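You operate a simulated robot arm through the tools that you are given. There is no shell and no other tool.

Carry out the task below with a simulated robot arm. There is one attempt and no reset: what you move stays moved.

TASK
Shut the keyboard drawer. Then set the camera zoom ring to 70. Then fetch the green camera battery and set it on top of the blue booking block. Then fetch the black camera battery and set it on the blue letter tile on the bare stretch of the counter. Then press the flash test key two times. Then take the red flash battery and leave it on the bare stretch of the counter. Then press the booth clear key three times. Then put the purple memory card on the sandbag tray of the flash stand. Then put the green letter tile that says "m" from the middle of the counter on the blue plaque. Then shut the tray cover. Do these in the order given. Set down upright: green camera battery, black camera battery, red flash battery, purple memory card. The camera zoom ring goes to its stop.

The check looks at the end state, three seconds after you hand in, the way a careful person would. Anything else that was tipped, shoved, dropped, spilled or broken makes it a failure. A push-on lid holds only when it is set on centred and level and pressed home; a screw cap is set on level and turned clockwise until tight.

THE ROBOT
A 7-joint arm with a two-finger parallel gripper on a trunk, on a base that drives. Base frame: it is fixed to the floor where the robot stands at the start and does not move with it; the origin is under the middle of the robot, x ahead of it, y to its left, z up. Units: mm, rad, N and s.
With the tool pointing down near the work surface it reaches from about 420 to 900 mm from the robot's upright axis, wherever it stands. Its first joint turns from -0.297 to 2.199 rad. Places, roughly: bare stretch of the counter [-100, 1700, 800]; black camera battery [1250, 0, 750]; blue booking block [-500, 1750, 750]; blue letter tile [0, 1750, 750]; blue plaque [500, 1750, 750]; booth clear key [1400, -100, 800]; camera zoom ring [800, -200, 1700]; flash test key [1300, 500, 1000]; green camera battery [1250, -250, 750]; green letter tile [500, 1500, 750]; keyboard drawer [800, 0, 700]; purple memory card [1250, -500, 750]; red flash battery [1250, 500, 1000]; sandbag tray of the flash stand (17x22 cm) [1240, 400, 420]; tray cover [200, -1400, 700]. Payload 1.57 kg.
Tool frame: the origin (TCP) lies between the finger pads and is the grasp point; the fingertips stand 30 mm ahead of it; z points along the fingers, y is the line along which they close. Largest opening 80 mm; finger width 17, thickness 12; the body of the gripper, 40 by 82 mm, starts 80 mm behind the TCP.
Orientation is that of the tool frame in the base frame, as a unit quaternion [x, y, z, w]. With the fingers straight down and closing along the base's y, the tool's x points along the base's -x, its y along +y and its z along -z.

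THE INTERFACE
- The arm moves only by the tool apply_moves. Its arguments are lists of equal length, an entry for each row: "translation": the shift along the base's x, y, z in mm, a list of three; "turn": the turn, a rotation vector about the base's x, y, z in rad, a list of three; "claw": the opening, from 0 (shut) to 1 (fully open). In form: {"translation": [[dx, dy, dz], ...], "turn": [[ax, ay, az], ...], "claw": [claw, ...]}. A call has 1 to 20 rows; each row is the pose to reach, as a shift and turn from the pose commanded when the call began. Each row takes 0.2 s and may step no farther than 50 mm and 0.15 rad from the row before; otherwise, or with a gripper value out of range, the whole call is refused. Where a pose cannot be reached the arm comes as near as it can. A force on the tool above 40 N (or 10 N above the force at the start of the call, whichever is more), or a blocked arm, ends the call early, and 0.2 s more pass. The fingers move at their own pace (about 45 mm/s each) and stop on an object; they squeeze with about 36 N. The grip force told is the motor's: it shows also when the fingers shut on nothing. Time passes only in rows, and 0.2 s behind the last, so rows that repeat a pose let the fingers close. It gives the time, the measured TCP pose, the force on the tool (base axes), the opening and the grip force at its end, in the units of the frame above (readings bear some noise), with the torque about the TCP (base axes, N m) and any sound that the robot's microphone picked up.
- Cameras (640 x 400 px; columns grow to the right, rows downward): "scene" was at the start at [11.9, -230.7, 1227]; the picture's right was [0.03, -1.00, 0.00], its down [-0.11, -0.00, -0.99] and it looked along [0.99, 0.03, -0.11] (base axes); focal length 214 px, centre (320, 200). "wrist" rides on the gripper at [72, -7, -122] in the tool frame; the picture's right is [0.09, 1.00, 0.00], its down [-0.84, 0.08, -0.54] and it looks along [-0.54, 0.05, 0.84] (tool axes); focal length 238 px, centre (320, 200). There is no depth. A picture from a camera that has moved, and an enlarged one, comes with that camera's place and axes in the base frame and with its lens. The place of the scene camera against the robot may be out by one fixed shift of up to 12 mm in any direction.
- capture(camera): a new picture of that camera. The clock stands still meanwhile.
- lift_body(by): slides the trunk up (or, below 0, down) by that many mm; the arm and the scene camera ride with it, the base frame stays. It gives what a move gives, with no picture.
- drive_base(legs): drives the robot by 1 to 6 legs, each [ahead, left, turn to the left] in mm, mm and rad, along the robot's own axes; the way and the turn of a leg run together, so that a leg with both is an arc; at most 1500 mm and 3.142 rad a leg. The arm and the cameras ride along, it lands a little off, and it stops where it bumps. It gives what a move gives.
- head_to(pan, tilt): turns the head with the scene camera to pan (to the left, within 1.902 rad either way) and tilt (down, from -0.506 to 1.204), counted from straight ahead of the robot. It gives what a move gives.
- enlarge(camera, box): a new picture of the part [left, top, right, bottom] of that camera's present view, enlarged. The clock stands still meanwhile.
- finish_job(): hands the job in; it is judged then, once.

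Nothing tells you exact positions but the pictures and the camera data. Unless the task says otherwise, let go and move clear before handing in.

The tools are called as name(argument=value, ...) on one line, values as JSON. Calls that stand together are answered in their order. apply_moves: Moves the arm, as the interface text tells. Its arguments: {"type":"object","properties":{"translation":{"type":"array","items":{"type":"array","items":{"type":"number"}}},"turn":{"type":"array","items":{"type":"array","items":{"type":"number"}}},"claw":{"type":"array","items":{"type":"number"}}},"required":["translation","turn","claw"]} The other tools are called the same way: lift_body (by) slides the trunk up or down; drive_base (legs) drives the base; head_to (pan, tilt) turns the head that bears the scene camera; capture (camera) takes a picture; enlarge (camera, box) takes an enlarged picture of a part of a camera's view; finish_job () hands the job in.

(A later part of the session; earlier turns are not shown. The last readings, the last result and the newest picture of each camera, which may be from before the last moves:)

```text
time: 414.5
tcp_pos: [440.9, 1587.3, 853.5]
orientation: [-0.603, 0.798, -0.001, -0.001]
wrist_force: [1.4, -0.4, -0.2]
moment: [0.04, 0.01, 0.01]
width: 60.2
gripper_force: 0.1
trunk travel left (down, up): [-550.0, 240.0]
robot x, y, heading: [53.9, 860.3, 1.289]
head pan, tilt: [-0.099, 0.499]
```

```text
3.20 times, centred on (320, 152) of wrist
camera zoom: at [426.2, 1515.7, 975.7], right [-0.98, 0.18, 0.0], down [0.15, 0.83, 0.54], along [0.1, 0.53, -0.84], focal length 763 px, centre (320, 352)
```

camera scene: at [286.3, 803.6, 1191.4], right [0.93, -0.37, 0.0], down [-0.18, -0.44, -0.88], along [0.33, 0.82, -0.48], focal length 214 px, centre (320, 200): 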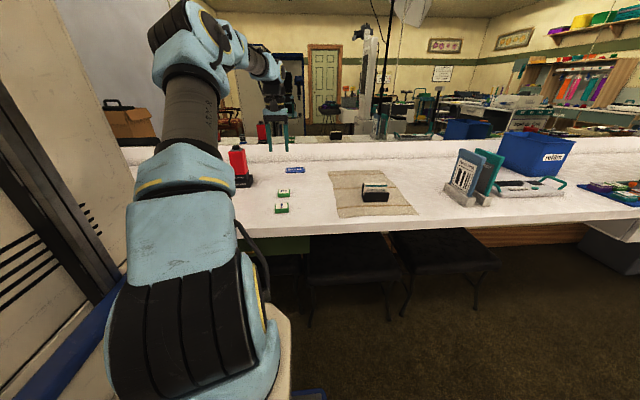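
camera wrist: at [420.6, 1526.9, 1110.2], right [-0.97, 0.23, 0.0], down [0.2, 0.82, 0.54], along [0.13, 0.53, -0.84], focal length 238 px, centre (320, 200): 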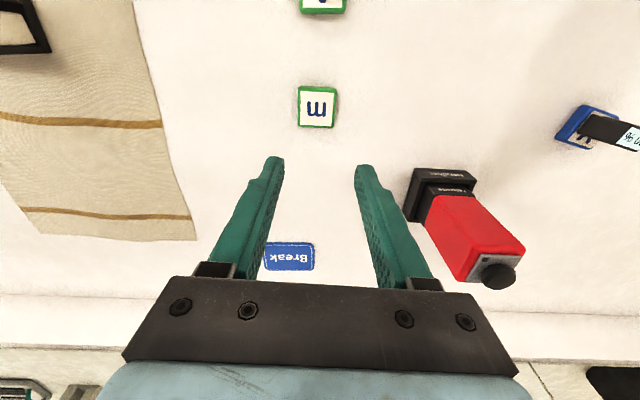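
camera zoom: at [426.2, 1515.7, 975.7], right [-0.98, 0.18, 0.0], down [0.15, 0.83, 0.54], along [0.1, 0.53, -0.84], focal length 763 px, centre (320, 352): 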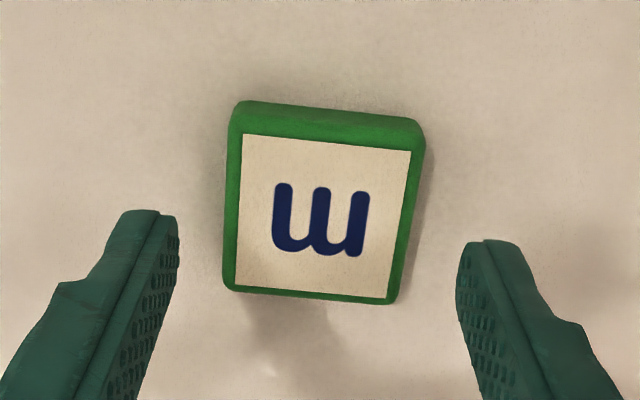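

apply_moves(translation=[[0, 0, -8], [0, 0, -16], [0, 0, -22], [0, 0, -26]], turn=[[0, 0, 0], [0, 0, 0], [0, 0, 0], [0, 0, 0]], claw=[0.75, 0.75, 0.75, 0.75])

apply_moves(translation=[[0, 0, -1], [0, 0, -2]], turn=[[0, 0, 0], [0, 0, 0]], claw=[0.75, 0.75])

enlarge(camera="wrist", box=[220, 110, 420, 235])

```text
time: 415.5
tcp_pos: [439.3, 1589.4, 826.9]
orientation: [-0.603, 0.798, -0.001, -0.001]
wrist_force: [0.0, 0.9, 0.1]
moment: [0.01, 0.01, 0.0]
width: 60.1
gripper_force: 0.1
trunk travel left (down, up): [-550.0, 240.0]
robot x, y, heading: [55.3, 863.4, 1.283]
head pan, tilt: [-0.099, 0.499]
```

```text
time: 416.1
tcp_pos: [439.8, 1589.0, 825.4]
orientation: [-0.603, 0.797, 0.0, 0.001]
wrist_force: [-0.7, 0.0, -0.8]
moment: [0.0, 0.0, 0.02]
width: 60.2
gripper_force: 0.0
trunk travel left (down, up): [-550.0, 240.0]
robot x, y, heading: [54.0, 861.8, 1.292]
head pan, tilt: [-0.099, 0.499]
```

```text
3.20 times, centred on (320, 172) of wrist
camera zoom: at [426.5, 1517.5, 947.0], right [-0.98, 0.18, 0.0], down [0.15, 0.83, 0.54], along [0.1, 0.53, -0.84], focal length 763 px, centre (320, 288)
```

zoom: 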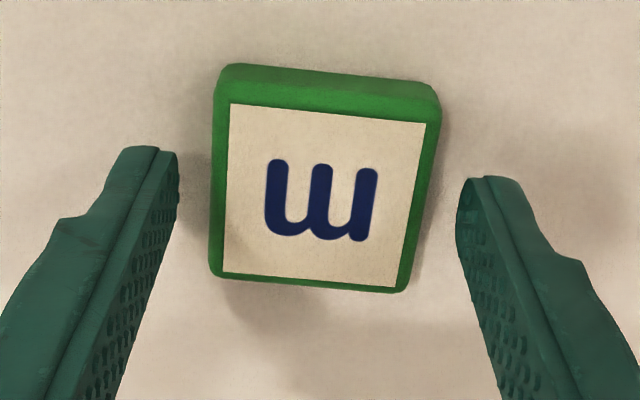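

apply_moves(translation=[[0, 0, -1], [0, 0, -1], [0, 0, -1], [0, 0, -1]], turn=[[0, 0, 0], [0, 0, 0], [0, 0, 0], [0, 0, 0]], claw=[0.4, 0, 0, 0])

apply_moves(translation=[[0, 0, 1], [0, 0, 3], [0, 0, 5], [0, 0, 8], [0, 0, 12], [0, 0, 17], [0, 0, 23], [0, 0, 30], [0, 0, 38], [0, 0, 48], [0, 0, 60]], turn=[[0, 0, 0], [0, 0, 0], [0, 0, 0], [0, 0, 0], [0, 0, 0], [0, 0, 0], [0, 0, 0], [0, 0, 0], [0, 0, 0], [0, 0, 0], [0, 0, 0]], claw=[0, 0, 0, 0, 0, 0, 0, 0, 0, 0, 0])

capture(camera="wrist")

```text
time: 417.1
tcp_pos: [439.6, 1589.4, 824.9]
orientation: [-0.604, 0.797, 0.0, 0.0]
wrist_force: [-0.8, 1.3, 4.7]
moment: [0.02, 0.04, 0.0]
width: 46.8
gripper_force: 35.3
trunk travel left (down, up): [-550.0, 240.0]
robot x, y, heading: [48.2, 865.0, 1.288]
head pan, tilt: [-0.099, 0.499]
```

```text
time: 419.5
tcp_pos: [440.5, 1588.0, 885.4]
orientation: [-0.604, 0.797, 0.0, -0.001]
wrist_force: [0.0, 0.3, -0.7]
moment: [0.01, 0.04, 0.02]
width: 47.0
gripper_force: 35.7
trunk travel left (down, up): [-550.0, 240.0]
robot x, y, heading: [55.2, 863.6, 1.294]
head pan, tilt: [-0.099, 0.499]
```

```text
taken
camera wrist: at [426.0, 1517.4, 1006.5], right [-0.98, 0.18, 0.0], down [0.15, 0.83, 0.54], along [0.1, 0.53, -0.84], focal length 238 px, centre (320, 200)
```

wrist: 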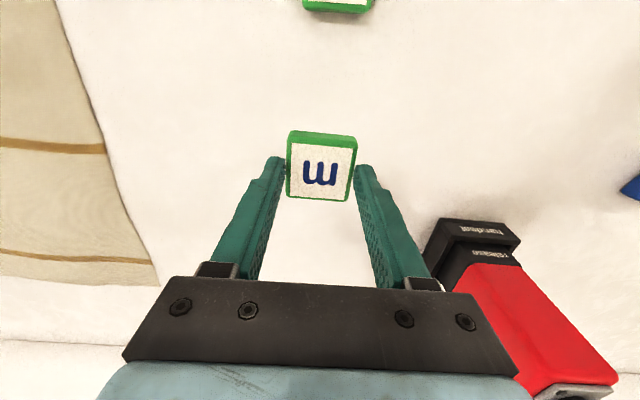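

The "m" tile is in the grip. I'll raise it, drive a bit closer to the counter, and reach out to the "Break" plaque.

apply_moves(translation=[[0, 0, 12], [0, 0, 30], [0, 0, 50], [0, 0, 70]], turn=[[0, 0, 0], [0, 0, 0], [0, 0, 0], [0, 0, 0]], claw=[0, 0, 0, 0])

drive_base(legs=[[110, -50, 0]])

capture(camera="wrist")

```text
time: 420.5
tcp_pos: [440.4, 1588.8, 955.4]
orientation: [-0.603, 0.798, 0.0, -0.001]
wrist_force: [-0.6, 0.1, 0.1]
moment: [-0.01, -0.02, -0.02]
width: 46.7
gripper_force: 36.0
trunk travel left (down, up): [-550.0, 240.0]
robot x, y, heading: [52.9, 864.3, 1.289]
head pan, tilt: [-0.099, 0.499]
```

```text
time: 421.8
tcp_pos: [517.6, 1682.0, 954.8]
orientation: [-0.603, 0.798, -0.001, -0.001]
wrist_force: [-0.2, -0.4, 0.2]
moment: [0.0, 0.01, 0.01]
width: 46.9
gripper_force: 36.2
trunk travel left (down, up): [-550.0, 240.0]
robot x, y, heading: [133.9, 954.7, 1.291]
head pan, tilt: [-0.099, 0.499]
```

```text
taken
camera wrist: at [503.9, 1610.4, 1076.0], right [-0.98, 0.18, 0.0], down [0.15, 0.83, 0.54], along [0.1, 0.53, -0.84], focal length 238 px, centre (320, 200)
```

wrist: 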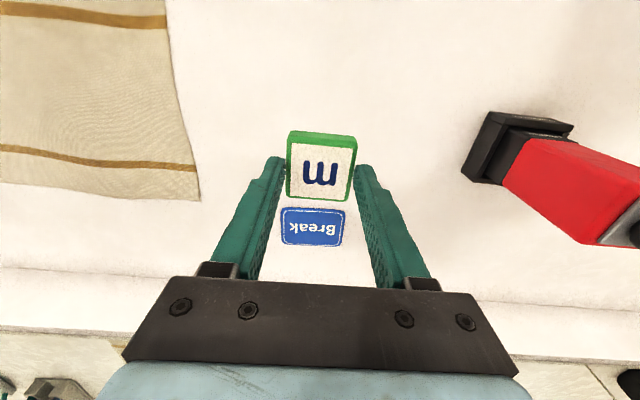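

apply_moves(translation=[[8, 30, 0], [17, 65, 0], [27, 100, -10], [34, 128, -25], [36, 138, -40]], turn=[[0, 0, 0], [0, 0, 0], [0, 0, 0], [0, 0, 0], [0, 0, 0]], claw=[0, 0, 0, 0, 0])

capture(camera="wrist")

enlarge(camera="wrist", box=[220, 90, 420, 215])

```text
time: 423.0
tcp_pos: [544.8, 1770.1, 940.6]
orientation: [-0.603, 0.798, 0.0, -0.001]
wrist_force: [-0.3, 0.1, -0.7]
moment: [0.01, -0.04, 0.03]
width: 46.7
gripper_force: 35.9
out of reach, approached as far as the arm can: row 3, 4, 5
trunk travel left (down, up): [-550.0, 240.0]
robot x, y, heading: [133.4, 955.0, 1.289]
head pan, tilt: [-0.099, 0.499]
```

```text
taken
camera wrist: at [530.6, 1699.8, 1061.9], right [-0.98, 0.18, 0.0], down [0.15, 0.83, 0.54], along [0.1, 0.53, -0.84], focal length 238 px, centre (320, 200)
```

wrist: 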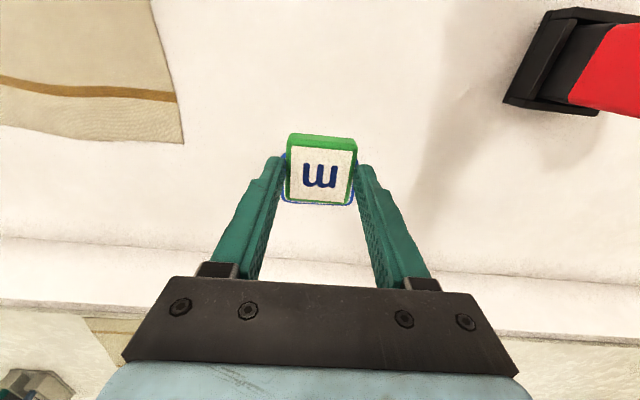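

```text
3.20 times, centred on (320, 152) of wrist
camera zoom: at [530.6, 1699.8, 1061.9], right [-0.98, 0.18, 0.0], down [0.15, 0.83, 0.54], along [0.1, 0.53, -0.84], focal length 763 px, centre (320, 352)
```

zoom: 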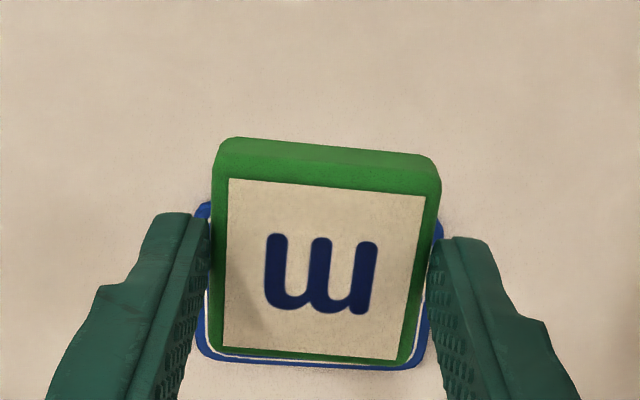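

That's the arm's reach limit at this height. I'll lower the trunk a bit (better reach) and creep 40 mm closer to the counter.

apply_moves(translation=[[-3, -12, 20], [-7, -25, 40], [-10, -38, 60]], turn=[[0, 0, 0], [0, 0, 0], [0, 0, 0]], claw=[0, 0, 0])

lift_body(by=-110)

drive_base(legs=[[40, 0, 0]])

apply_moves(translation=[[4, 15, 0], [8, 30, 0], [11, 45, 0], [14, 58, 0]], turn=[[0, 0, 0], [0, 0, 0], [0, 0, 0], [0, 0, 0]], claw=[0, 0, 0, 0])

enlarge(camera="wrist", box=[220, 90, 420, 215])

```text
time: 423.8
tcp_pos: [535.4, 1732.8, 999.8]
orientation: [-0.603, 0.797, -0.001, -0.001]
wrist_force: [0.3, 0.6, -0.5]
moment: [-0.03, 0.0, -0.01]
width: 46.7
gripper_force: 36.4
trunk travel left (down, up): [-550.0, 240.0]
robot x, y, heading: [132.8, 955.8, 1.291]
head pan, tilt: [-0.099, 0.499]
```

```text
time: 425.2
tcp_pos: [534.2, 1732.6, 888.5]
orientation: [-0.603, 0.797, 0.0, -0.001]
wrist_force: [-0.3, -0.4, 0.0]
moment: [0.04, 0.01, -0.01]
width: 46.6
gripper_force: 35.5
trunk travel left (down, up): [-440.0, 350.0]
robot x, y, heading: [132.8, 955.9, 1.289]
head pan, tilt: [-0.099, 0.499]
```

```text
time: 426.1
tcp_pos: [546.2, 1771.1, 889.1]
orientation: [-0.604, 0.797, -0.001, -0.001]
wrist_force: [0.3, -0.8, -0.3]
moment: [0.03, 0.01, 0.0]
width: 46.5
gripper_force: 36.2
trunk travel left (down, up): [-440.0, 350.0]
robot x, y, heading: [145.3, 996.0, 1.288]
head pan, tilt: [-0.099, 0.499]
```

```text
time: 427.1
tcp_pos: [550.4, 1791.6, 889.5]
orientation: [-0.602, 0.798, 0.0, 0.0]
wrist_force: [0.5, -0.5, -0.3]
moment: [0.0, 0.01, -0.02]
width: 46.9
gripper_force: 36.0
out of reach, approached as far as the arm can: row 2, 3, 4
trunk travel left (down, up): [-440.0, 350.0]
robot x, y, heading: [144.9, 991.3, 1.291]
head pan, tilt: [-0.099, 0.499]
```

```text
3.20 times, centred on (320, 152) of wrist
camera zoom: at [536.9, 1720.9, 1010.8], right [-0.98, 0.18, 0.0], down [0.15, 0.83, 0.54], along [0.1, 0.53, -0.84], focal length 763 px, centre (320, 352)
```

zoom: 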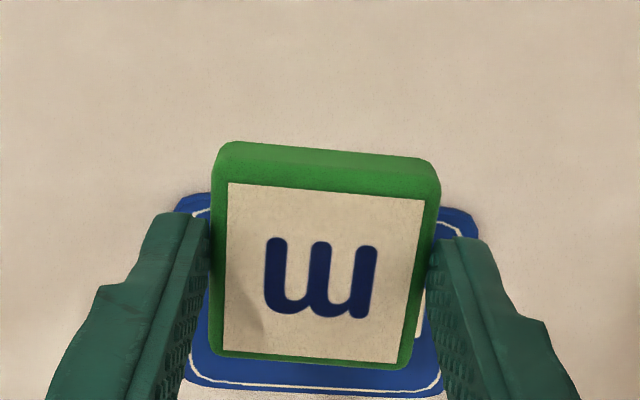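

Lower relative height actually gives more reach, so I'll raise the trunk again and let the arm come down while extending.

lift_body(by=170)

apply_moves(translation=[[-2, -5, -20], [-2, -5, -55], [-2, -5, -90], [-2, -5, -125], [-2, -5, -155], [0, 5, -175], [3, 18, -185], [5, 30, -190], [6, 37, -195]], turn=[[0, 0, 0], [0, 0, 0], [0, 0, 0], [0, 0, 0], [0, 0, 0], [0, 0, 0], [0, 0, 0], [0, 0, 0], [0, 0, 0]], claw=[0, 0, 0, 0, 0, 0, 0, 0, 0])

enlarge(camera="wrist", box=[220, 90, 420, 215])

```text
time: 429.0
tcp_pos: [551.2, 1792.1, 1059.3]
orientation: [-0.603, 0.798, 0.0, 0.0]
wrist_force: [-0.7, 0.2, -0.2]
moment: [0.04, -0.01, -0.01]
width: 46.7
gripper_force: 35.7
trunk travel left (down, up): [-610.0, 180.0]
robot x, y, heading: [144.6, 993.1, 1.291]
head pan, tilt: [-0.099, 0.499]
```

```text
time: 431.0
tcp_pos: [556.1, 1830.1, 864.6]
orientation: [-0.603, 0.798, 0.0, 0.0]
wrist_force: [-0.8, -0.9, -0.8]
moment: [0.0, 0.03, 0.01]
width: 46.8
gripper_force: 35.6
trunk travel left (down, up): [-610.0, 180.0]
robot x, y, heading: [142.1, 992.6, 1.29]
head pan, tilt: [-0.099, 0.499]
```

```text
3.20 times, centred on (320, 152) of wrist
camera zoom: at [542.4, 1758.3, 985.9], right [-0.98, 0.18, 0.0], down [0.15, 0.83, 0.54], along [0.1, 0.53, -0.84], focal length 763 px, centre (320, 352)
```

zoom: 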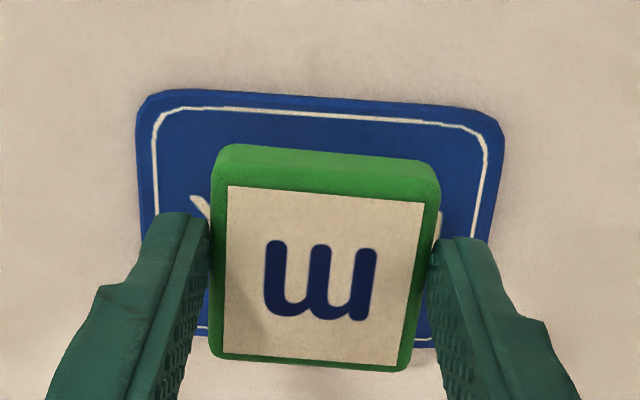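

The tile is over the plaque; by my estimate the plaque's centre is about 9 mm farther. I'll adjust and descend a little and check again.

apply_moves(translation=[[1, 4, -5], [2, 8, -12], [2, 8, -18]], turn=[[0, 0, 0], [0, 0, 0], [0, 0, 0]], claw=[0, 0, 0])

enlarge(camera="wrist", box=[220, 90, 420, 215])

enlarge(camera="scene", box=[240, 100, 380, 200])

```text
time: 431.8
tcp_pos: [558.7, 1830.1, 846.1]
orientation: [-0.602, 0.799, -0.001, 0.0]
wrist_force: [-0.3, 0.2, -0.1]
moment: [0.05, -0.02, 0.03]
width: 46.6
gripper_force: 36.2
out of reach, approached as far as the arm can: row 2, 3
trunk travel left (down, up): [-610.0, 180.0]
robot x, y, heading: [142.9, 991.8, 1.286]
head pan, tilt: [-0.099, 0.499]
```

```text
3.20 times, centred on (320, 152) of wrist
camera zoom: at [544.3, 1760.0, 967.8], right [-0.98, 0.18, 0.0], down [0.15, 0.83, 0.54], along [0.1, 0.53, -0.84], focal length 763 px, centre (320, 352)
```

zoom: 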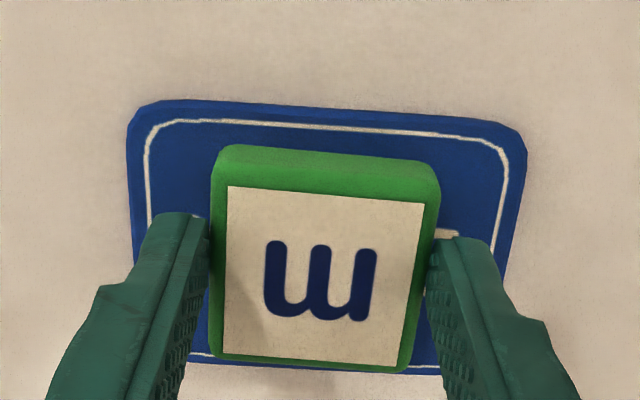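

```text
4.00 times, centred on (310, 150) of scene
camera zoom: at [375.0, 934.1, 1251.3], right [0.93, -0.37, 0.0], down [-0.18, -0.44, -0.88], along [0.33, 0.82, -0.48], focal length 858 px, centre (360, 400)
```

zoom: 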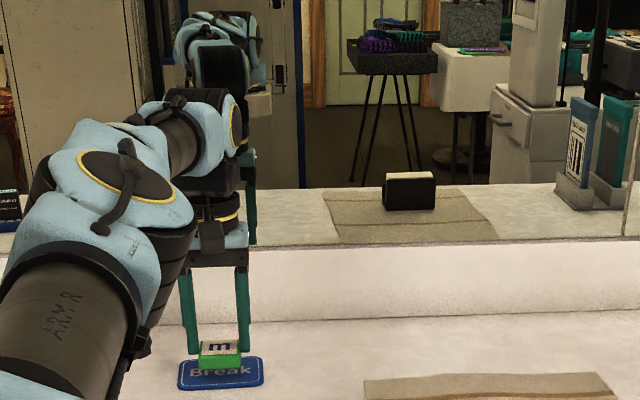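

The plaque's centre is (559, 1839). I'll creep 14 mm ahead so the arm has reach to spare, then correct and look.

drive_base(legs=[[14, 0, 0]])

apply_moves(translation=[[-2, -2, -2], [-4, -4, -4], [-4, -4, -4]], turn=[[0, 0, 0], [0, 0, 0], [0, 0, 0]], claw=[0, 0, 0])

enlarge(camera="wrist", box=[220, 90, 420, 215])

```text
time: 432.5
tcp_pos: [561.6, 1845.0, 845.1]
orientation: [-0.603, 0.797, 0.0, 0.0]
wrist_force: [-0.2, 0.0, -0.3]
moment: [-0.02, -0.02, -0.02]
width: 46.4
gripper_force: 35.7
trunk travel left (down, up): [-610.0, 180.0]
robot x, y, heading: [147.9, 1008.8, 1.295]
head pan, tilt: [-0.099, 0.499]
```

```text
time: 433.3
tcp_pos: [556.9, 1841.4, 841.2]
orientation: [-0.603, 0.798, 0.0, -0.001]
wrist_force: [-0.7, -0.1, 0.2]
moment: [0.02, 0.01, 0.02]
width: 46.6
gripper_force: 36.3
trunk travel left (down, up): [-610.0, 180.0]
robot x, y, heading: [147.3, 1007.4, 1.286]
head pan, tilt: [-0.099, 0.499]
```

```text
3.20 times, centred on (320, 152) of wrist
camera zoom: at [543.8, 1769.7, 963.6], right [-0.98, 0.18, 0.0], down [0.15, 0.83, 0.54], along [0.1, 0.53, -0.84], focal length 763 px, centre (320, 352)
```

zoom: 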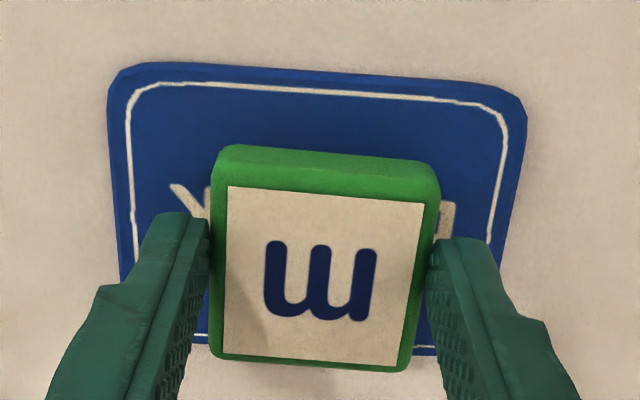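

Nicely centred now. Lowering the last ~11 mm.

apply_moves(translation=[[0, 0, -3], [0, 0, -6], [0, 0, -8]], turn=[[0, 0, 0], [0, 0, 0], [0, 0, 0]], claw=[0, 0, 0])

apply_moves(translation=[[0, 0, -1], [0, 0, -2], [0, 0, -3]], turn=[[0, 0, 0], [0, 0, 0], [0, 0, 0]], claw=[0, 0, 0])

```text
time: 434.1
tcp_pos: [558.1, 1840.6, 833.8]
orientation: [-0.604, 0.797, -0.001, -0.001]
wrist_force: [0.4, -0.4, -0.5]
moment: [0.02, 0.03, 0.01]
width: 46.7
gripper_force: 36.5
trunk travel left (down, up): [-610.0, 180.0]
robot x, y, heading: [147.2, 1007.6, 1.293]
head pan, tilt: [-0.099, 0.499]
```

```text
time: 434.9
tcp_pos: [557.6, 1840.9, 833.0]
orientation: [-0.603, 0.798, 0.0, 0.0]
wrist_force: [0.2, 0.4, -0.4]
moment: [0.02, 0.01, 0.01]
width: 46.5
gripper_force: 35.7
trunk travel left (down, up): [-610.0, 180.0]
robot x, y, heading: [146.3, 1007.5, 1.289]
head pan, tilt: [-0.099, 0.499]
```

apply_moves(translation=[[0, 0, -1], [0, 0, -2], [0, 0, -3]], turn=[[0, 0, 0], [0, 0, 0], [0, 0, 0]], claw=[0, 0, 0])

enlarge(camera="wrist", box=[220, 90, 420, 215])

```text
time: 435.7
tcp_pos: [558.5, 1840.3, 828.3]
orientation: [-0.603, 0.798, -0.001, 0.0]
wrist_force: [0.7, -0.8, -0.3]
moment: [-0.01, 0.01, -0.03]
width: 46.5
gripper_force: 35.7
trunk travel left (down, up): [-610.0, 180.0]
robot x, y, heading: [147.7, 1003.0, 1.292]
head pan, tilt: [-0.099, 0.499]
```

```text
3.20 times, centred on (320, 152) of wrist
camera zoom: at [544.0, 1769.4, 949.6], right [-0.98, 0.18, 0.0], down [0.15, 0.83, 0.54], along [0.1, 0.53, -0.84], focal length 763 px, centre (320, 352)
```

zoom: 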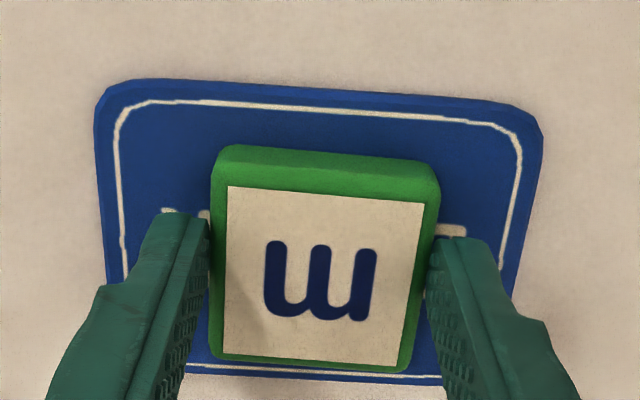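

apply_moves(translation=[[0, 0, -1], [0, 0, -2]], turn=[[0, 0, 0], [0, 0, 0]], claw=[0, 0])

apply_moves(translation=[[0, 0, -1], [0, 0, -2]], turn=[[0, 0, 0], [0, 0, 0]], claw=[0, 0])

```text
time: 436.3
tcp_pos: [556.9, 1841.5, 828.0]
orientation: [-0.604, 0.797, 0.0, 0.0]
wrist_force: [0.5, -1.6, 8.3]
moment: [-0.09, -0.03, -0.03]
width: 46.6
gripper_force: 35.5
trunk travel left (down, up): [-610.0, 180.0]
robot x, y, heading: [146.7, 1002.9, 1.294]
head pan, tilt: [-0.099, 0.499]
```

```text
time: 436.9
tcp_pos: [557.1, 1842.5, 827.4]
orientation: [-0.603, 0.798, 0.001, 0.001]
wrist_force: [2.2, 1.5, 24.3]
moment: [-0.06, -0.05, 0.01]
width: 46.5
gripper_force: 35.6
trunk travel left (down, up): [-610.0, 180.0]
robot x, y, heading: [148.3, 1007.5, 1.29]
head pan, tilt: [-0.099, 0.499]
```

The tile is seated on the plaque (24 N contact). Easing off, opening, rising.

apply_moves(translation=[[0, 0, 1.5], [0, 0, 1.5], [0, 0, 1.5], [0, 0, 1.5]], turn=[[0, 0, 0], [0, 0, 0], [0, 0, 0], [0, 0, 0]], claw=[0, 0.65, 0.75, 0.75])

apply_moves(translation=[[0, 0, 5], [0, 0, 12], [0, 0, 25], [0, -8, 45], [-3, -25, 70], [-8, -55, 95], [-14, -90, 115]], turn=[[0, 0, 0], [0, 0, 0], [0, 0, 0], [0, 0, 0], [0, 0, 0], [0, 0, 0], [0, 0, 0]], claw=[0.75, 0.75, 0.75, 0.75, 0.75, 0.75, 0.75])

capture(camera="wrist")

enlarge(camera="scene", box=[200, 120, 400, 245])

```text
time: 437.9
tcp_pos: [558.3, 1841.3, 825.9]
orientation: [-0.604, 0.797, 0.0, 0.0]
wrist_force: [-0.9, 0.4, -1.0]
moment: [0.03, 0.0, -0.03]
width: 60.3
gripper_force: 0.0
trunk travel left (down, up): [-610.0, 180.0]
robot x, y, heading: [152.6, 1007.8, 1.295]
head pan, tilt: [-0.099, 0.499]
```

```text
time: 439.5
tcp_pos: [542.5, 1750.9, 939.4]
orientation: [-0.604, 0.797, 0.0, -0.001]
wrist_force: [-0.7, 0.5, -1.5]
moment: [0.0, 0.02, 0.03]
width: 60.0
gripper_force: 0.1
trunk travel left (down, up): [-610.0, 180.0]
robot x, y, heading: [147.4, 1009.7, 1.294]
head pan, tilt: [-0.099, 0.499]
```

```text
taken
camera wrist: at [528.6, 1680.0, 1062.0], right [-0.98, 0.18, 0.0], down [0.15, 0.83, 0.54], along [0.1, 0.53, -0.84], focal length 238 px, centre (320, 200)
```

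wrist: 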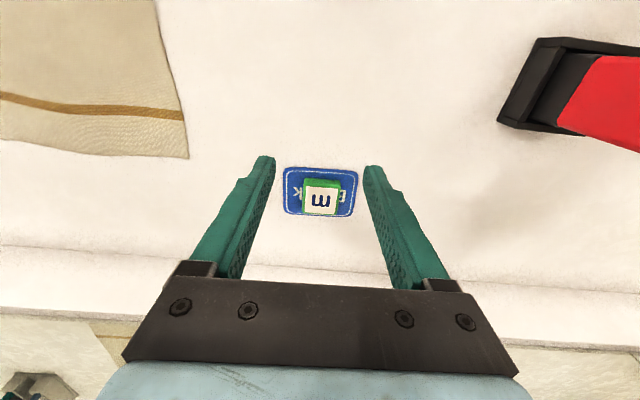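

```text
3.20 times, centred on (300, 182) of scene
camera zoom: at [379.1, 948.4, 1251.2], right [0.93, -0.37, 0.0], down [-0.18, -0.45, -0.88], along [0.33, 0.82, -0.48], focal length 686 px, centre (384, 256)
```

zoom: 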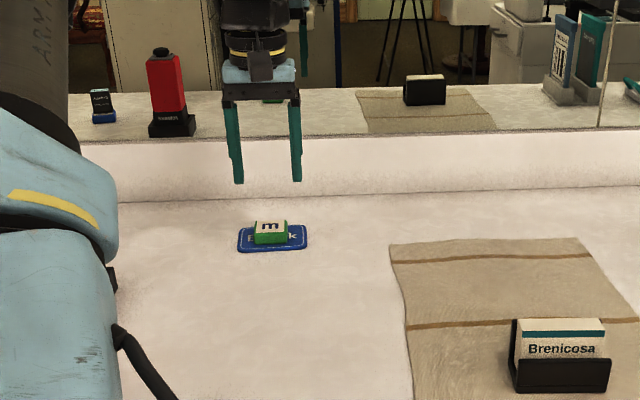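

The "m" tile sits on the plaque. The last job is the tray cover at the prop tray; I'll back away from the counter and turn around toward it.

drive_base(legs=[[-1350, 0, 0], [0, 0, 1.571], [0, 0, 1.571]])

head_to(pan=0.0, tilt=0.5)

capture(camera="scene")

head_to(pan=0.5, tilt=0.4)

capture(camera="scene")

```text
time: 453.9
tcp_pos: [-624.8, -1018.7, 941.1]
orientation: [0.799, 0.601, 0.001, 0.001]
wrist_force: [0.9, -0.5, 1.1]
moment: [0.02, -0.01, 0.03]
width: 60.0
gripper_force: 0.0
trunk travel left (down, up): [-610.0, 180.0]
robot x, y, heading: [-228.5, -275.7, -1.85]
head pan, tilt: [-0.099, 0.499]
```

```text
time: 454.6
tcp_pos: [-625.4, -1018.3, 941.4]
orientation: [0.799, 0.602, 0.0, 0.0]
wrist_force: [0.0, -0.5, 0.1]
moment: [-0.02, 0.03, -0.02]
width: 59.9
gripper_force: 0.0
trunk travel left (down, up): [-610.0, 180.0]
robot x, y, heading: [-225.4, -273.4, -1.855]
head pan, tilt: [0.0, 0.499]
```

```text
taken
camera scene: at [-451.6, -225.3, 1251.3], right [-0.96, 0.28, 0.0], down [0.13, 0.46, -0.88], along [-0.25, -0.84, -0.48], focal length 214 px, centre (320, 200)
```

scene: 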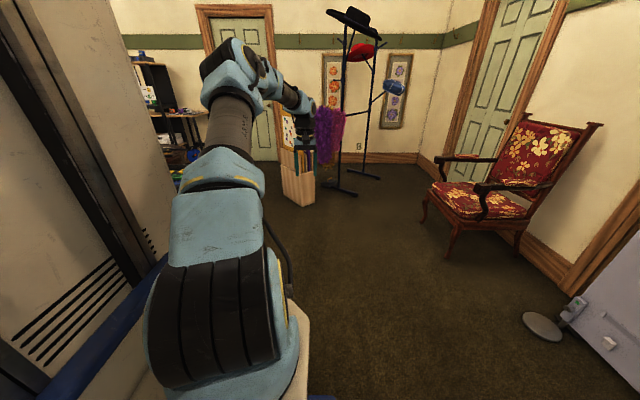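

```text
time: 455.5
tcp_pos: [-625.5, -1019.2, 941.1]
orientation: [0.799, 0.601, 0.0, 0.0]
wrist_force: [0.5, 1.0, 0.2]
moment: [0.0, -0.01, 0.0]
width: 60.0
gripper_force: 0.0
trunk travel left (down, up): [-610.0, 180.0]
robot x, y, heading: [-225.9, -276.9, -1.849]
head pan, tilt: [0.499, 0.4]
```

```text
taken
camera scene: at [-406.4, -228.4, 1260.4], right [-0.98, -0.21, 0.0], down [-0.08, 0.38, -0.92], along [0.2, -0.9, -0.39], focal length 214 px, centre (320, 200)
```

scene: 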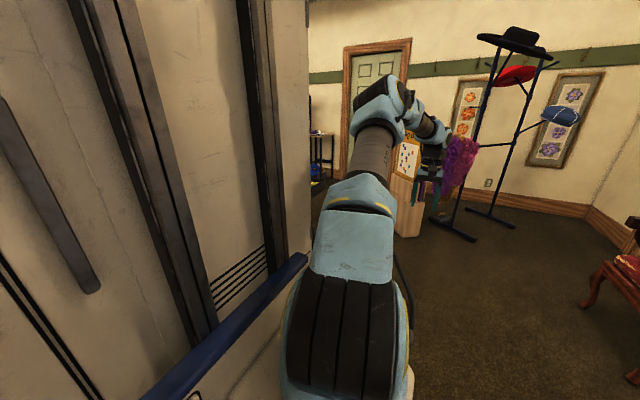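

My own column hides the tray from here. I'll turn to face along the room so the head camera can look right at it.

drive_base(legs=[[0, 0, 1.571]])

head_to(pan=-0.85, tilt=0.4)

capture(camera="scene")

enlarge(camera="scene", box=[220, 140, 460, 290])

```text
time: 459.7
tcp_pos: [519.4, -666.1, 940.6]
orientation: [0.136, 0.991, 0.0, 0.0]
wrist_force: [-0.6, 0.4, 0.4]
moment: [-0.02, 0.04, 0.0]
width: 60.1
gripper_force: 0.1
trunk travel left (down, up): [-610.0, 180.0]
robot x, y, heading: [-224.6, -275.8, -0.275]
head pan, tilt: [0.499, 0.4]
```

```text
time: 461.2
tcp_pos: [519.9, -667.6, 941.6]
orientation: [0.135, 0.991, 0.001, -0.001]
wrist_force: [0.7, -0.2, 0.2]
moment: [-0.01, 0.0, -0.02]
width: 60.1
gripper_force: 0.0
trunk travel left (down, up): [-610.0, 180.0]
robot x, y, heading: [-226.6, -276.4, -0.268]
head pan, tilt: [-0.85, 0.4]
```

```text
taken
camera scene: at [-326.7, -562.1, 1260.4], right [-0.9, -0.43, 0.0], down [-0.17, 0.35, -0.92], along [0.4, -0.83, -0.39], focal length 214 px, centre (320, 200)
```

scene: 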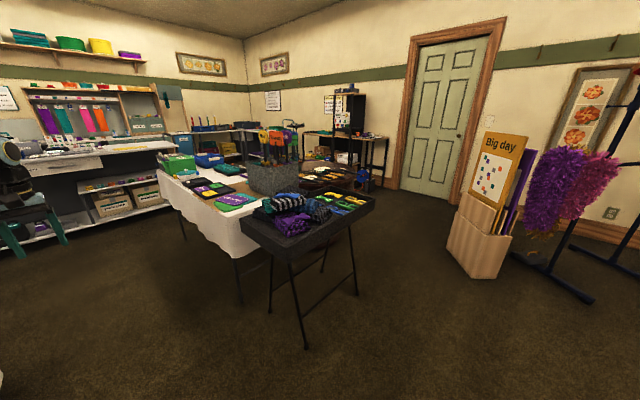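

```text
2.67 times, centred on (340, 215) of scene
camera zoom: at [-326.7, -562.1, 1260.4], right [-0.9, -0.43, 0.0], down [-0.17, 0.35, -0.92], along [0.4, -0.83, -0.39], focal length 572 px, centre (267, 160)
```

zoom: 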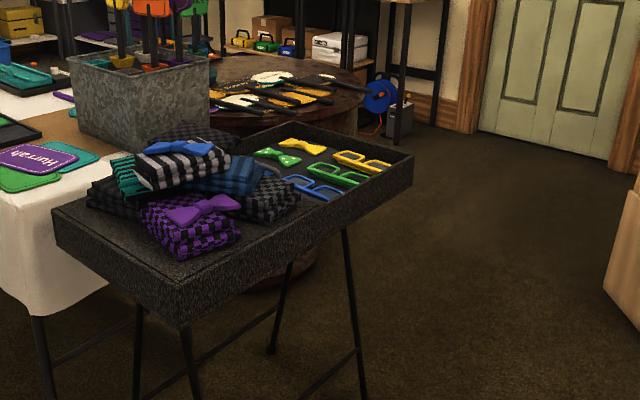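

enlarge(camera="scene", box=[235, 180, 315, 260])

enlarge(camera="scene", box=[290, 165, 390, 240])

enlarge(camera="scene", box=[150, 150, 270, 225])

```text
5.00 times, centred on (275, 220) of scene
camera zoom: at [-326.7, -562.1, 1260.4], right [-0.9, -0.43, 0.0], down [-0.17, 0.35, -0.92], along [0.4, -0.83, -0.39], focal length 1072 px, centre (545, 100)
```

zoom: 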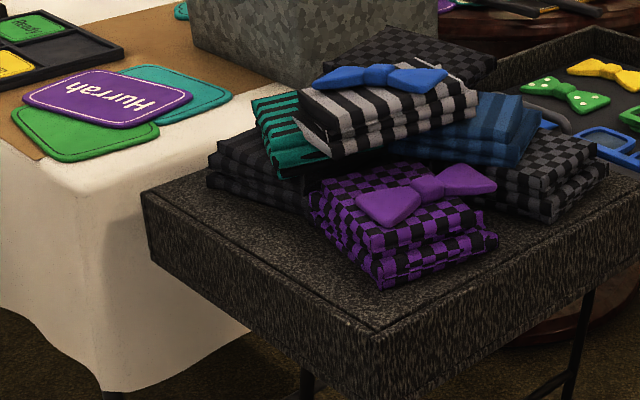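

```text
5.33 times, centred on (340, 202) of scene
camera zoom: at [-326.7, -562.1, 1260.4], right [-0.9, -0.43, 0.0], down [-0.17, 0.35, -0.92], along [0.4, -0.83, -0.39], focal length 1144 px, centre (213, 187)
```

zoom: 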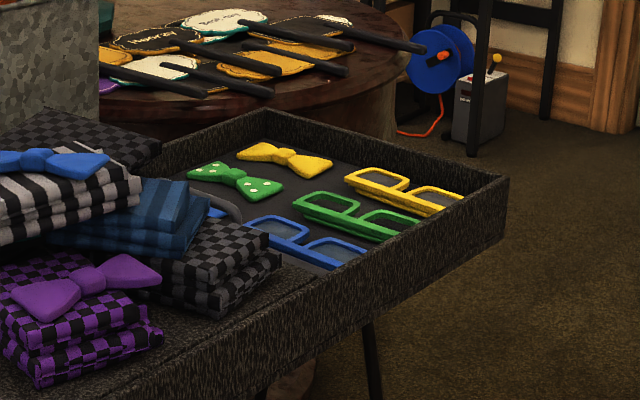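

```text
5.33 times, centred on (210, 188) of scene
camera zoom: at [-326.7, -562.1, 1260.4], right [-0.9, -0.43, 0.0], down [-0.17, 0.35, -0.92], along [0.4, -0.83, -0.39], focal length 1144 px, centre (907, 267)
```

zoom: 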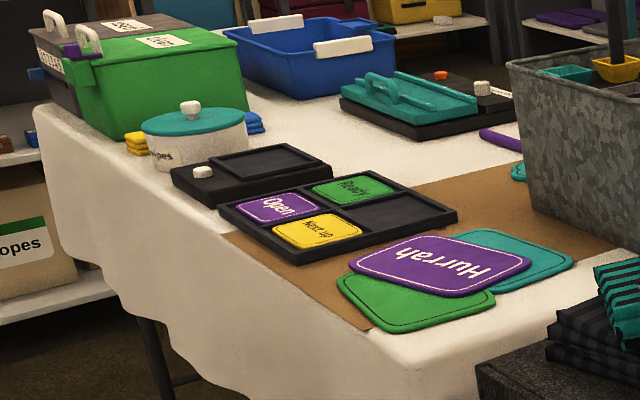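

The prop tray is a long black tray (near half with folded scarves on top, far half open with glasses) and there seems to be a grey handle at the middle. I'll drive to its left side and look from above.

drive_base(legs=[[-250, 0, 0], [0, -850, 0]])

head_to(pan=-0.1, tilt=0.5)

capture(camera="scene")

enlarge(camera="scene", box=[220, 100, 480, 260])

capture(camera="wrist")

```text
time: 467.2
tcp_pos: [53.6, -1414.0, 942.2]
orientation: [0.132, 0.991, 0.0, 0.0]
wrist_force: [-0.2, -0.2, -0.6]
moment: [0.0, 0.01, -0.03]
width: 60.0
gripper_force: 0.0
trunk travel left (down, up): [-610.0, 180.0]
robot x, y, heading: [-696.9, -1028.2, -0.269]
head pan, tilt: [-0.85, 0.4]
```

```text
time: 468.3
tcp_pos: [53.3, -1411.8, 941.0]
orientation: [0.132, 0.991, 0.0, 0.0]
wrist_force: [1.1, 0.7, 0.5]
moment: [0.01, 0.01, 0.02]
width: 59.8
gripper_force: 0.1
trunk travel left (down, up): [-610.0, 180.0]
robot x, y, heading: [-696.5, -1028.0, -0.276]
head pan, tilt: [-0.099, 0.499]
```

```text
taken
camera scene: at [-748.9, -1263.3, 1251.3], right [-0.36, -0.93, 0.0], down [-0.45, 0.17, -0.88], along [0.82, -0.32, -0.48], focal length 214 px, centre (320, 200)
```

scene: 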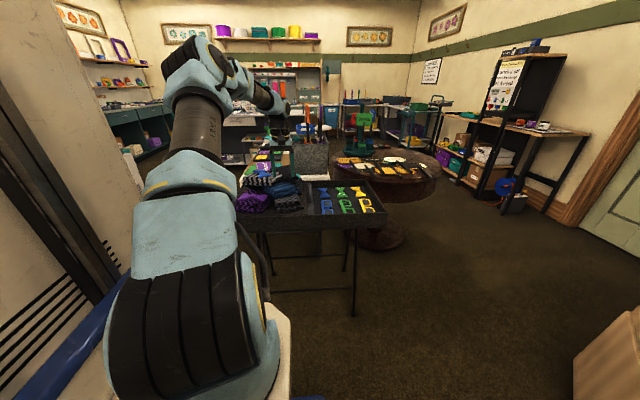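

```text
2.46 times, centred on (350, 180) of scene
camera zoom: at [-748.9, -1263.3, 1251.3], right [-0.36, -0.93, 0.0], down [-0.45, 0.17, -0.88], along [0.82, -0.32, -0.48], focal length 528 px, centre (246, 249)
```

zoom: 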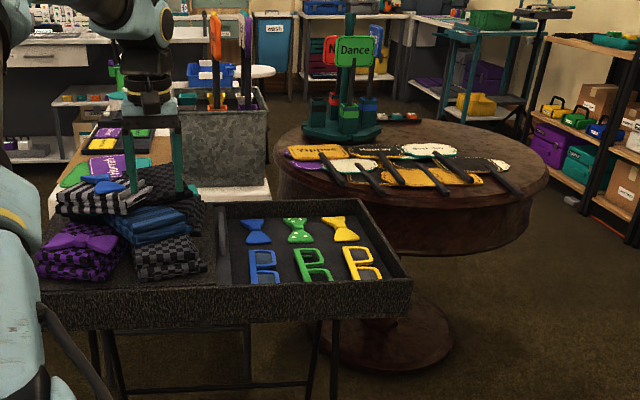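

```text
taken
camera wrist: at [-17.8, -1401.7, 1062.7], right [0.17, 0.99, 0.0], down [0.83, -0.14, 0.54], along [0.53, -0.09, -0.84], focal length 238 px, centre (320, 200)
```

wrist: 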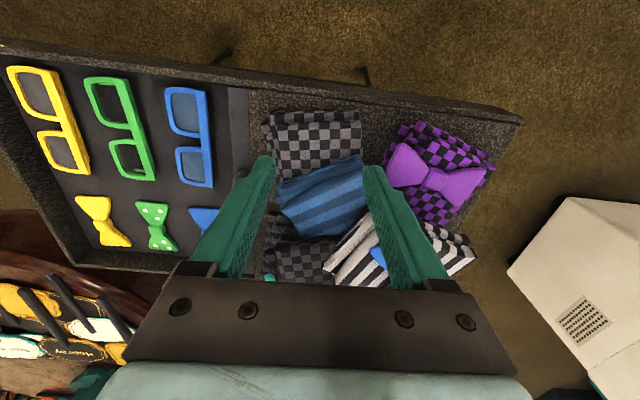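

The tray's far half is open with glasses in it and there is a grey bar at the boundary with the covered half. I'll look closer at that edge.

enlarge(camera="wrist", box=[160, 60, 320, 200])

enlarge(camera="scene", box=[270, 165, 350, 235])

```text
2.86 times, centred on (240, 130) of wrist
camera zoom: at [-17.8, -1401.7, 1062.7], right [0.17, 0.99, 0.0], down [0.83, -0.14, 0.54], along [0.53, -0.09, -0.84], focal length 681 px, centre (549, 400)
```

zoom: 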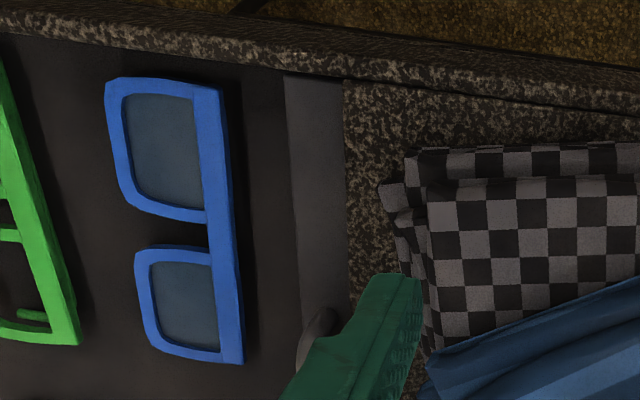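

```text
5.71 times, centred on (310, 200) of scene
camera zoom: at [-748.9, -1263.3, 1251.3], right [-0.36, -0.93, 0.0], down [-0.45, 0.17, -0.88], along [0.82, -0.32, -0.48], focal length 1226 px, centre (377, 200)
```

zoom: 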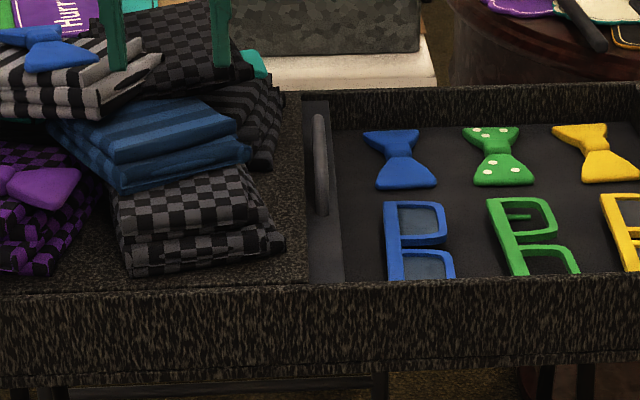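

It's a sliding cover: a grey plate with an arch handle peeks out from under the fixed top and must slide to the far end over the glasses. I'll move closer and look at the handle from above.

drive_base(legs=[[90, -90, 0]])

capture(camera="wrist")

enlarge(camera="wrist", box=[240, 80, 400, 200])

enlarge(camera="scene", box=[240, 165, 340, 245])

```text
time: 469.5
tcp_pos: [116.2, -1522.4, 941.8]
orientation: [0.13, 0.992, -0.001, 0.001]
wrist_force: [0.2, -0.3, -0.5]
moment: [0.01, 0.02, 0.02]
width: 60.3
gripper_force: 0.0
trunk travel left (down, up): [-610.0, 180.0]
robot x, y, heading: [-632.9, -1141.0, -0.267]
head pan, tilt: [-0.099, 0.499]
```

```text
taken
camera wrist: at [45.6, -1511.7, 1062.7], right [0.17, 0.99, 0.0], down [0.83, -0.14, 0.54], along [0.53, -0.09, -0.84], focal length 238 px, centre (320, 200)
```

wrist: 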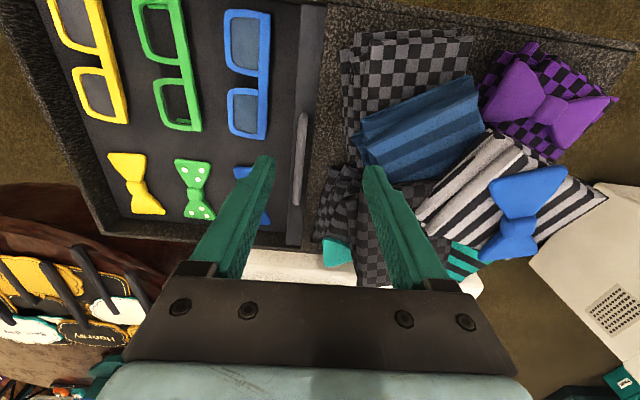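

```text
3.33 times, centred on (320, 140) of wrist
camera zoom: at [45.6, -1511.7, 1062.7], right [0.17, 0.99, 0.0], down [0.83, -0.14, 0.54], along [0.53, -0.09, -0.84], focal length 794 px, centre (320, 400)
```

zoom: 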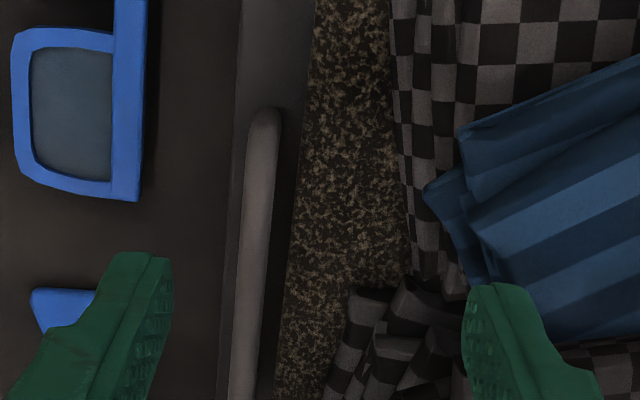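

```text
5.00 times, centred on (290, 205) of scene
camera zoom: at [-685.6, -1373.5, 1251.3], right [-0.36, -0.93, 0.0], down [-0.45, 0.17, -0.88], along [0.82, -0.31, -0.48], focal length 1072 px, centre (470, 175)
```

zoom: 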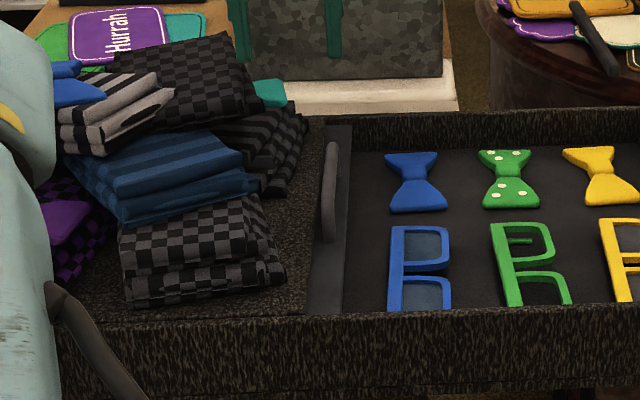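

enlarge(camera="scene", box=[290, 175, 330, 225])

lift_body(by=-250)

capture(camera="scene")

```text
8.00 times, centred on (310, 200) of scene
camera zoom: at [-685.6, -1373.5, 1251.3], right [-0.36, -0.93, 0.0], down [-0.45, 0.17, -0.88], along [0.82, -0.31, -0.48], focal length 1716 px, centre (400, 200)
```

zoom: 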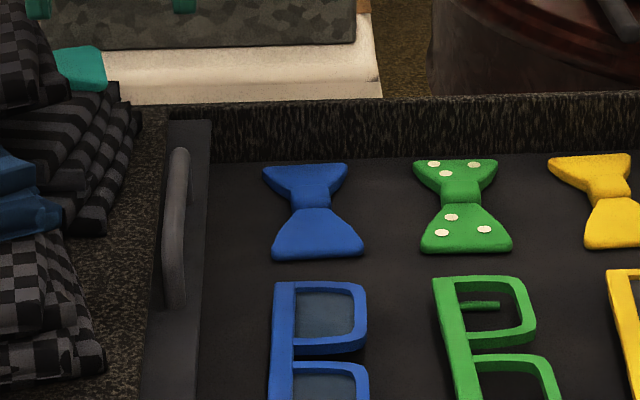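

```text
time: 470.9
tcp_pos: [117.4, -1523.4, 821.7]
orientation: [0.129, 0.992, 0.0, 0.004]
wrist_force: [-11.1, 3.2, 16.5]
moment: [0.72, 0.33, 0.41]
width: 60.4
gripper_force: 0.3
trunk travel left (down, up): [-482.0, 308.0]
robot x, y, heading: [-634.2, -1137.0, -0.264]
head pan, tilt: [-0.099, 0.499]
stopped: the force on the tool passed its limit at 56 N (the readings are from after the stop); the commanded pose is now the measured one
```

```text
taken
camera scene: at [-686.6, -1373.2, 1123.2], right [-0.36, -0.93, 0.0], down [-0.45, 0.17, -0.88], along [0.82, -0.31, -0.48], focal length 214 px, centre (320, 200)
```

scene: 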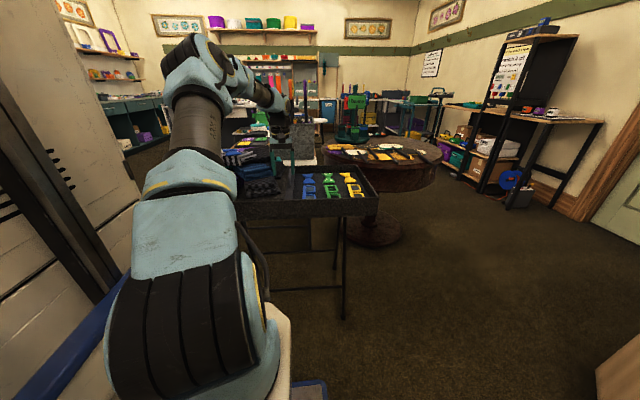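

That was careless – lowering the trunk brought the fingers down onto something at z≈792. I'll raise right away and check what was touched.

lift_body(by=128)

capture(camera="wrist")

enlarge(camera="wrist", box=[240, 80, 400, 200])

enlarge(camera="scene", box=[240, 165, 340, 245])

```text
time: 472.5
tcp_pos: [118.1, -1525.0, 948.5]
orientation: [0.13, 0.991, 0.0, 0.004]
wrist_force: [-0.1, 0.9, -0.6]
moment: [0.01, 0.0, -0.02]
width: 59.7
gripper_force: 0.0
trunk travel left (down, up): [-610.0, 180.0]
robot x, y, heading: [-631.8, -1135.2, -0.265]
head pan, tilt: [-0.099, 0.499]
```

```text
taken
camera wrist: at [45.7, -1512.2, 1068.9], right [0.17, 0.99, 0.0], down [0.82, -0.14, 0.55], along [0.54, -0.09, -0.84], focal length 238 px, centre (320, 200)
```

wrist: 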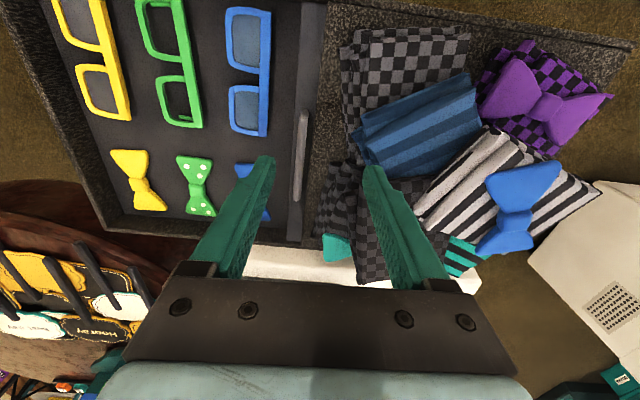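

```text
3.33 times, centred on (320, 140) of wrist
camera zoom: at [45.7, -1512.2, 1068.9], right [0.17, 0.99, 0.0], down [0.82, -0.14, 0.55], along [0.54, -0.09, -0.84], focal length 794 px, centre (320, 400)
```

zoom: 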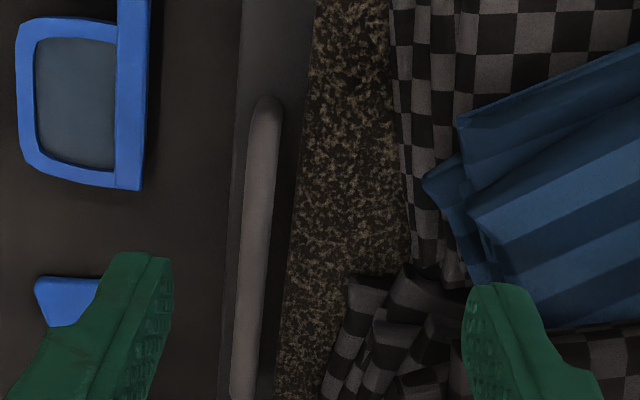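

```text
5.00 times, centred on (290, 205) of scene
camera zoom: at [-685.6, -1373.5, 1251.6], right [-0.36, -0.93, 0.0], down [-0.45, 0.17, -0.88], along [0.82, -0.31, -0.48], focal length 1072 px, centre (470, 175)
```

zoom: 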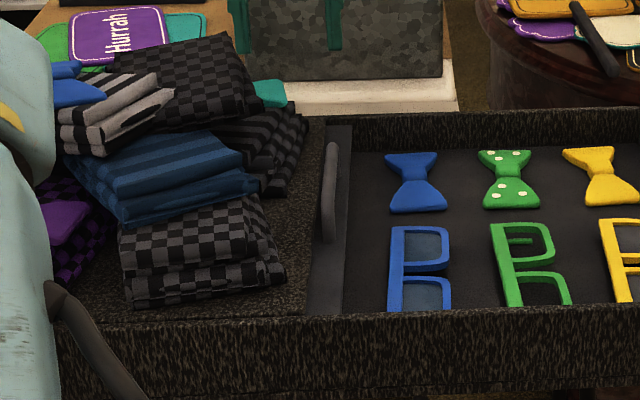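

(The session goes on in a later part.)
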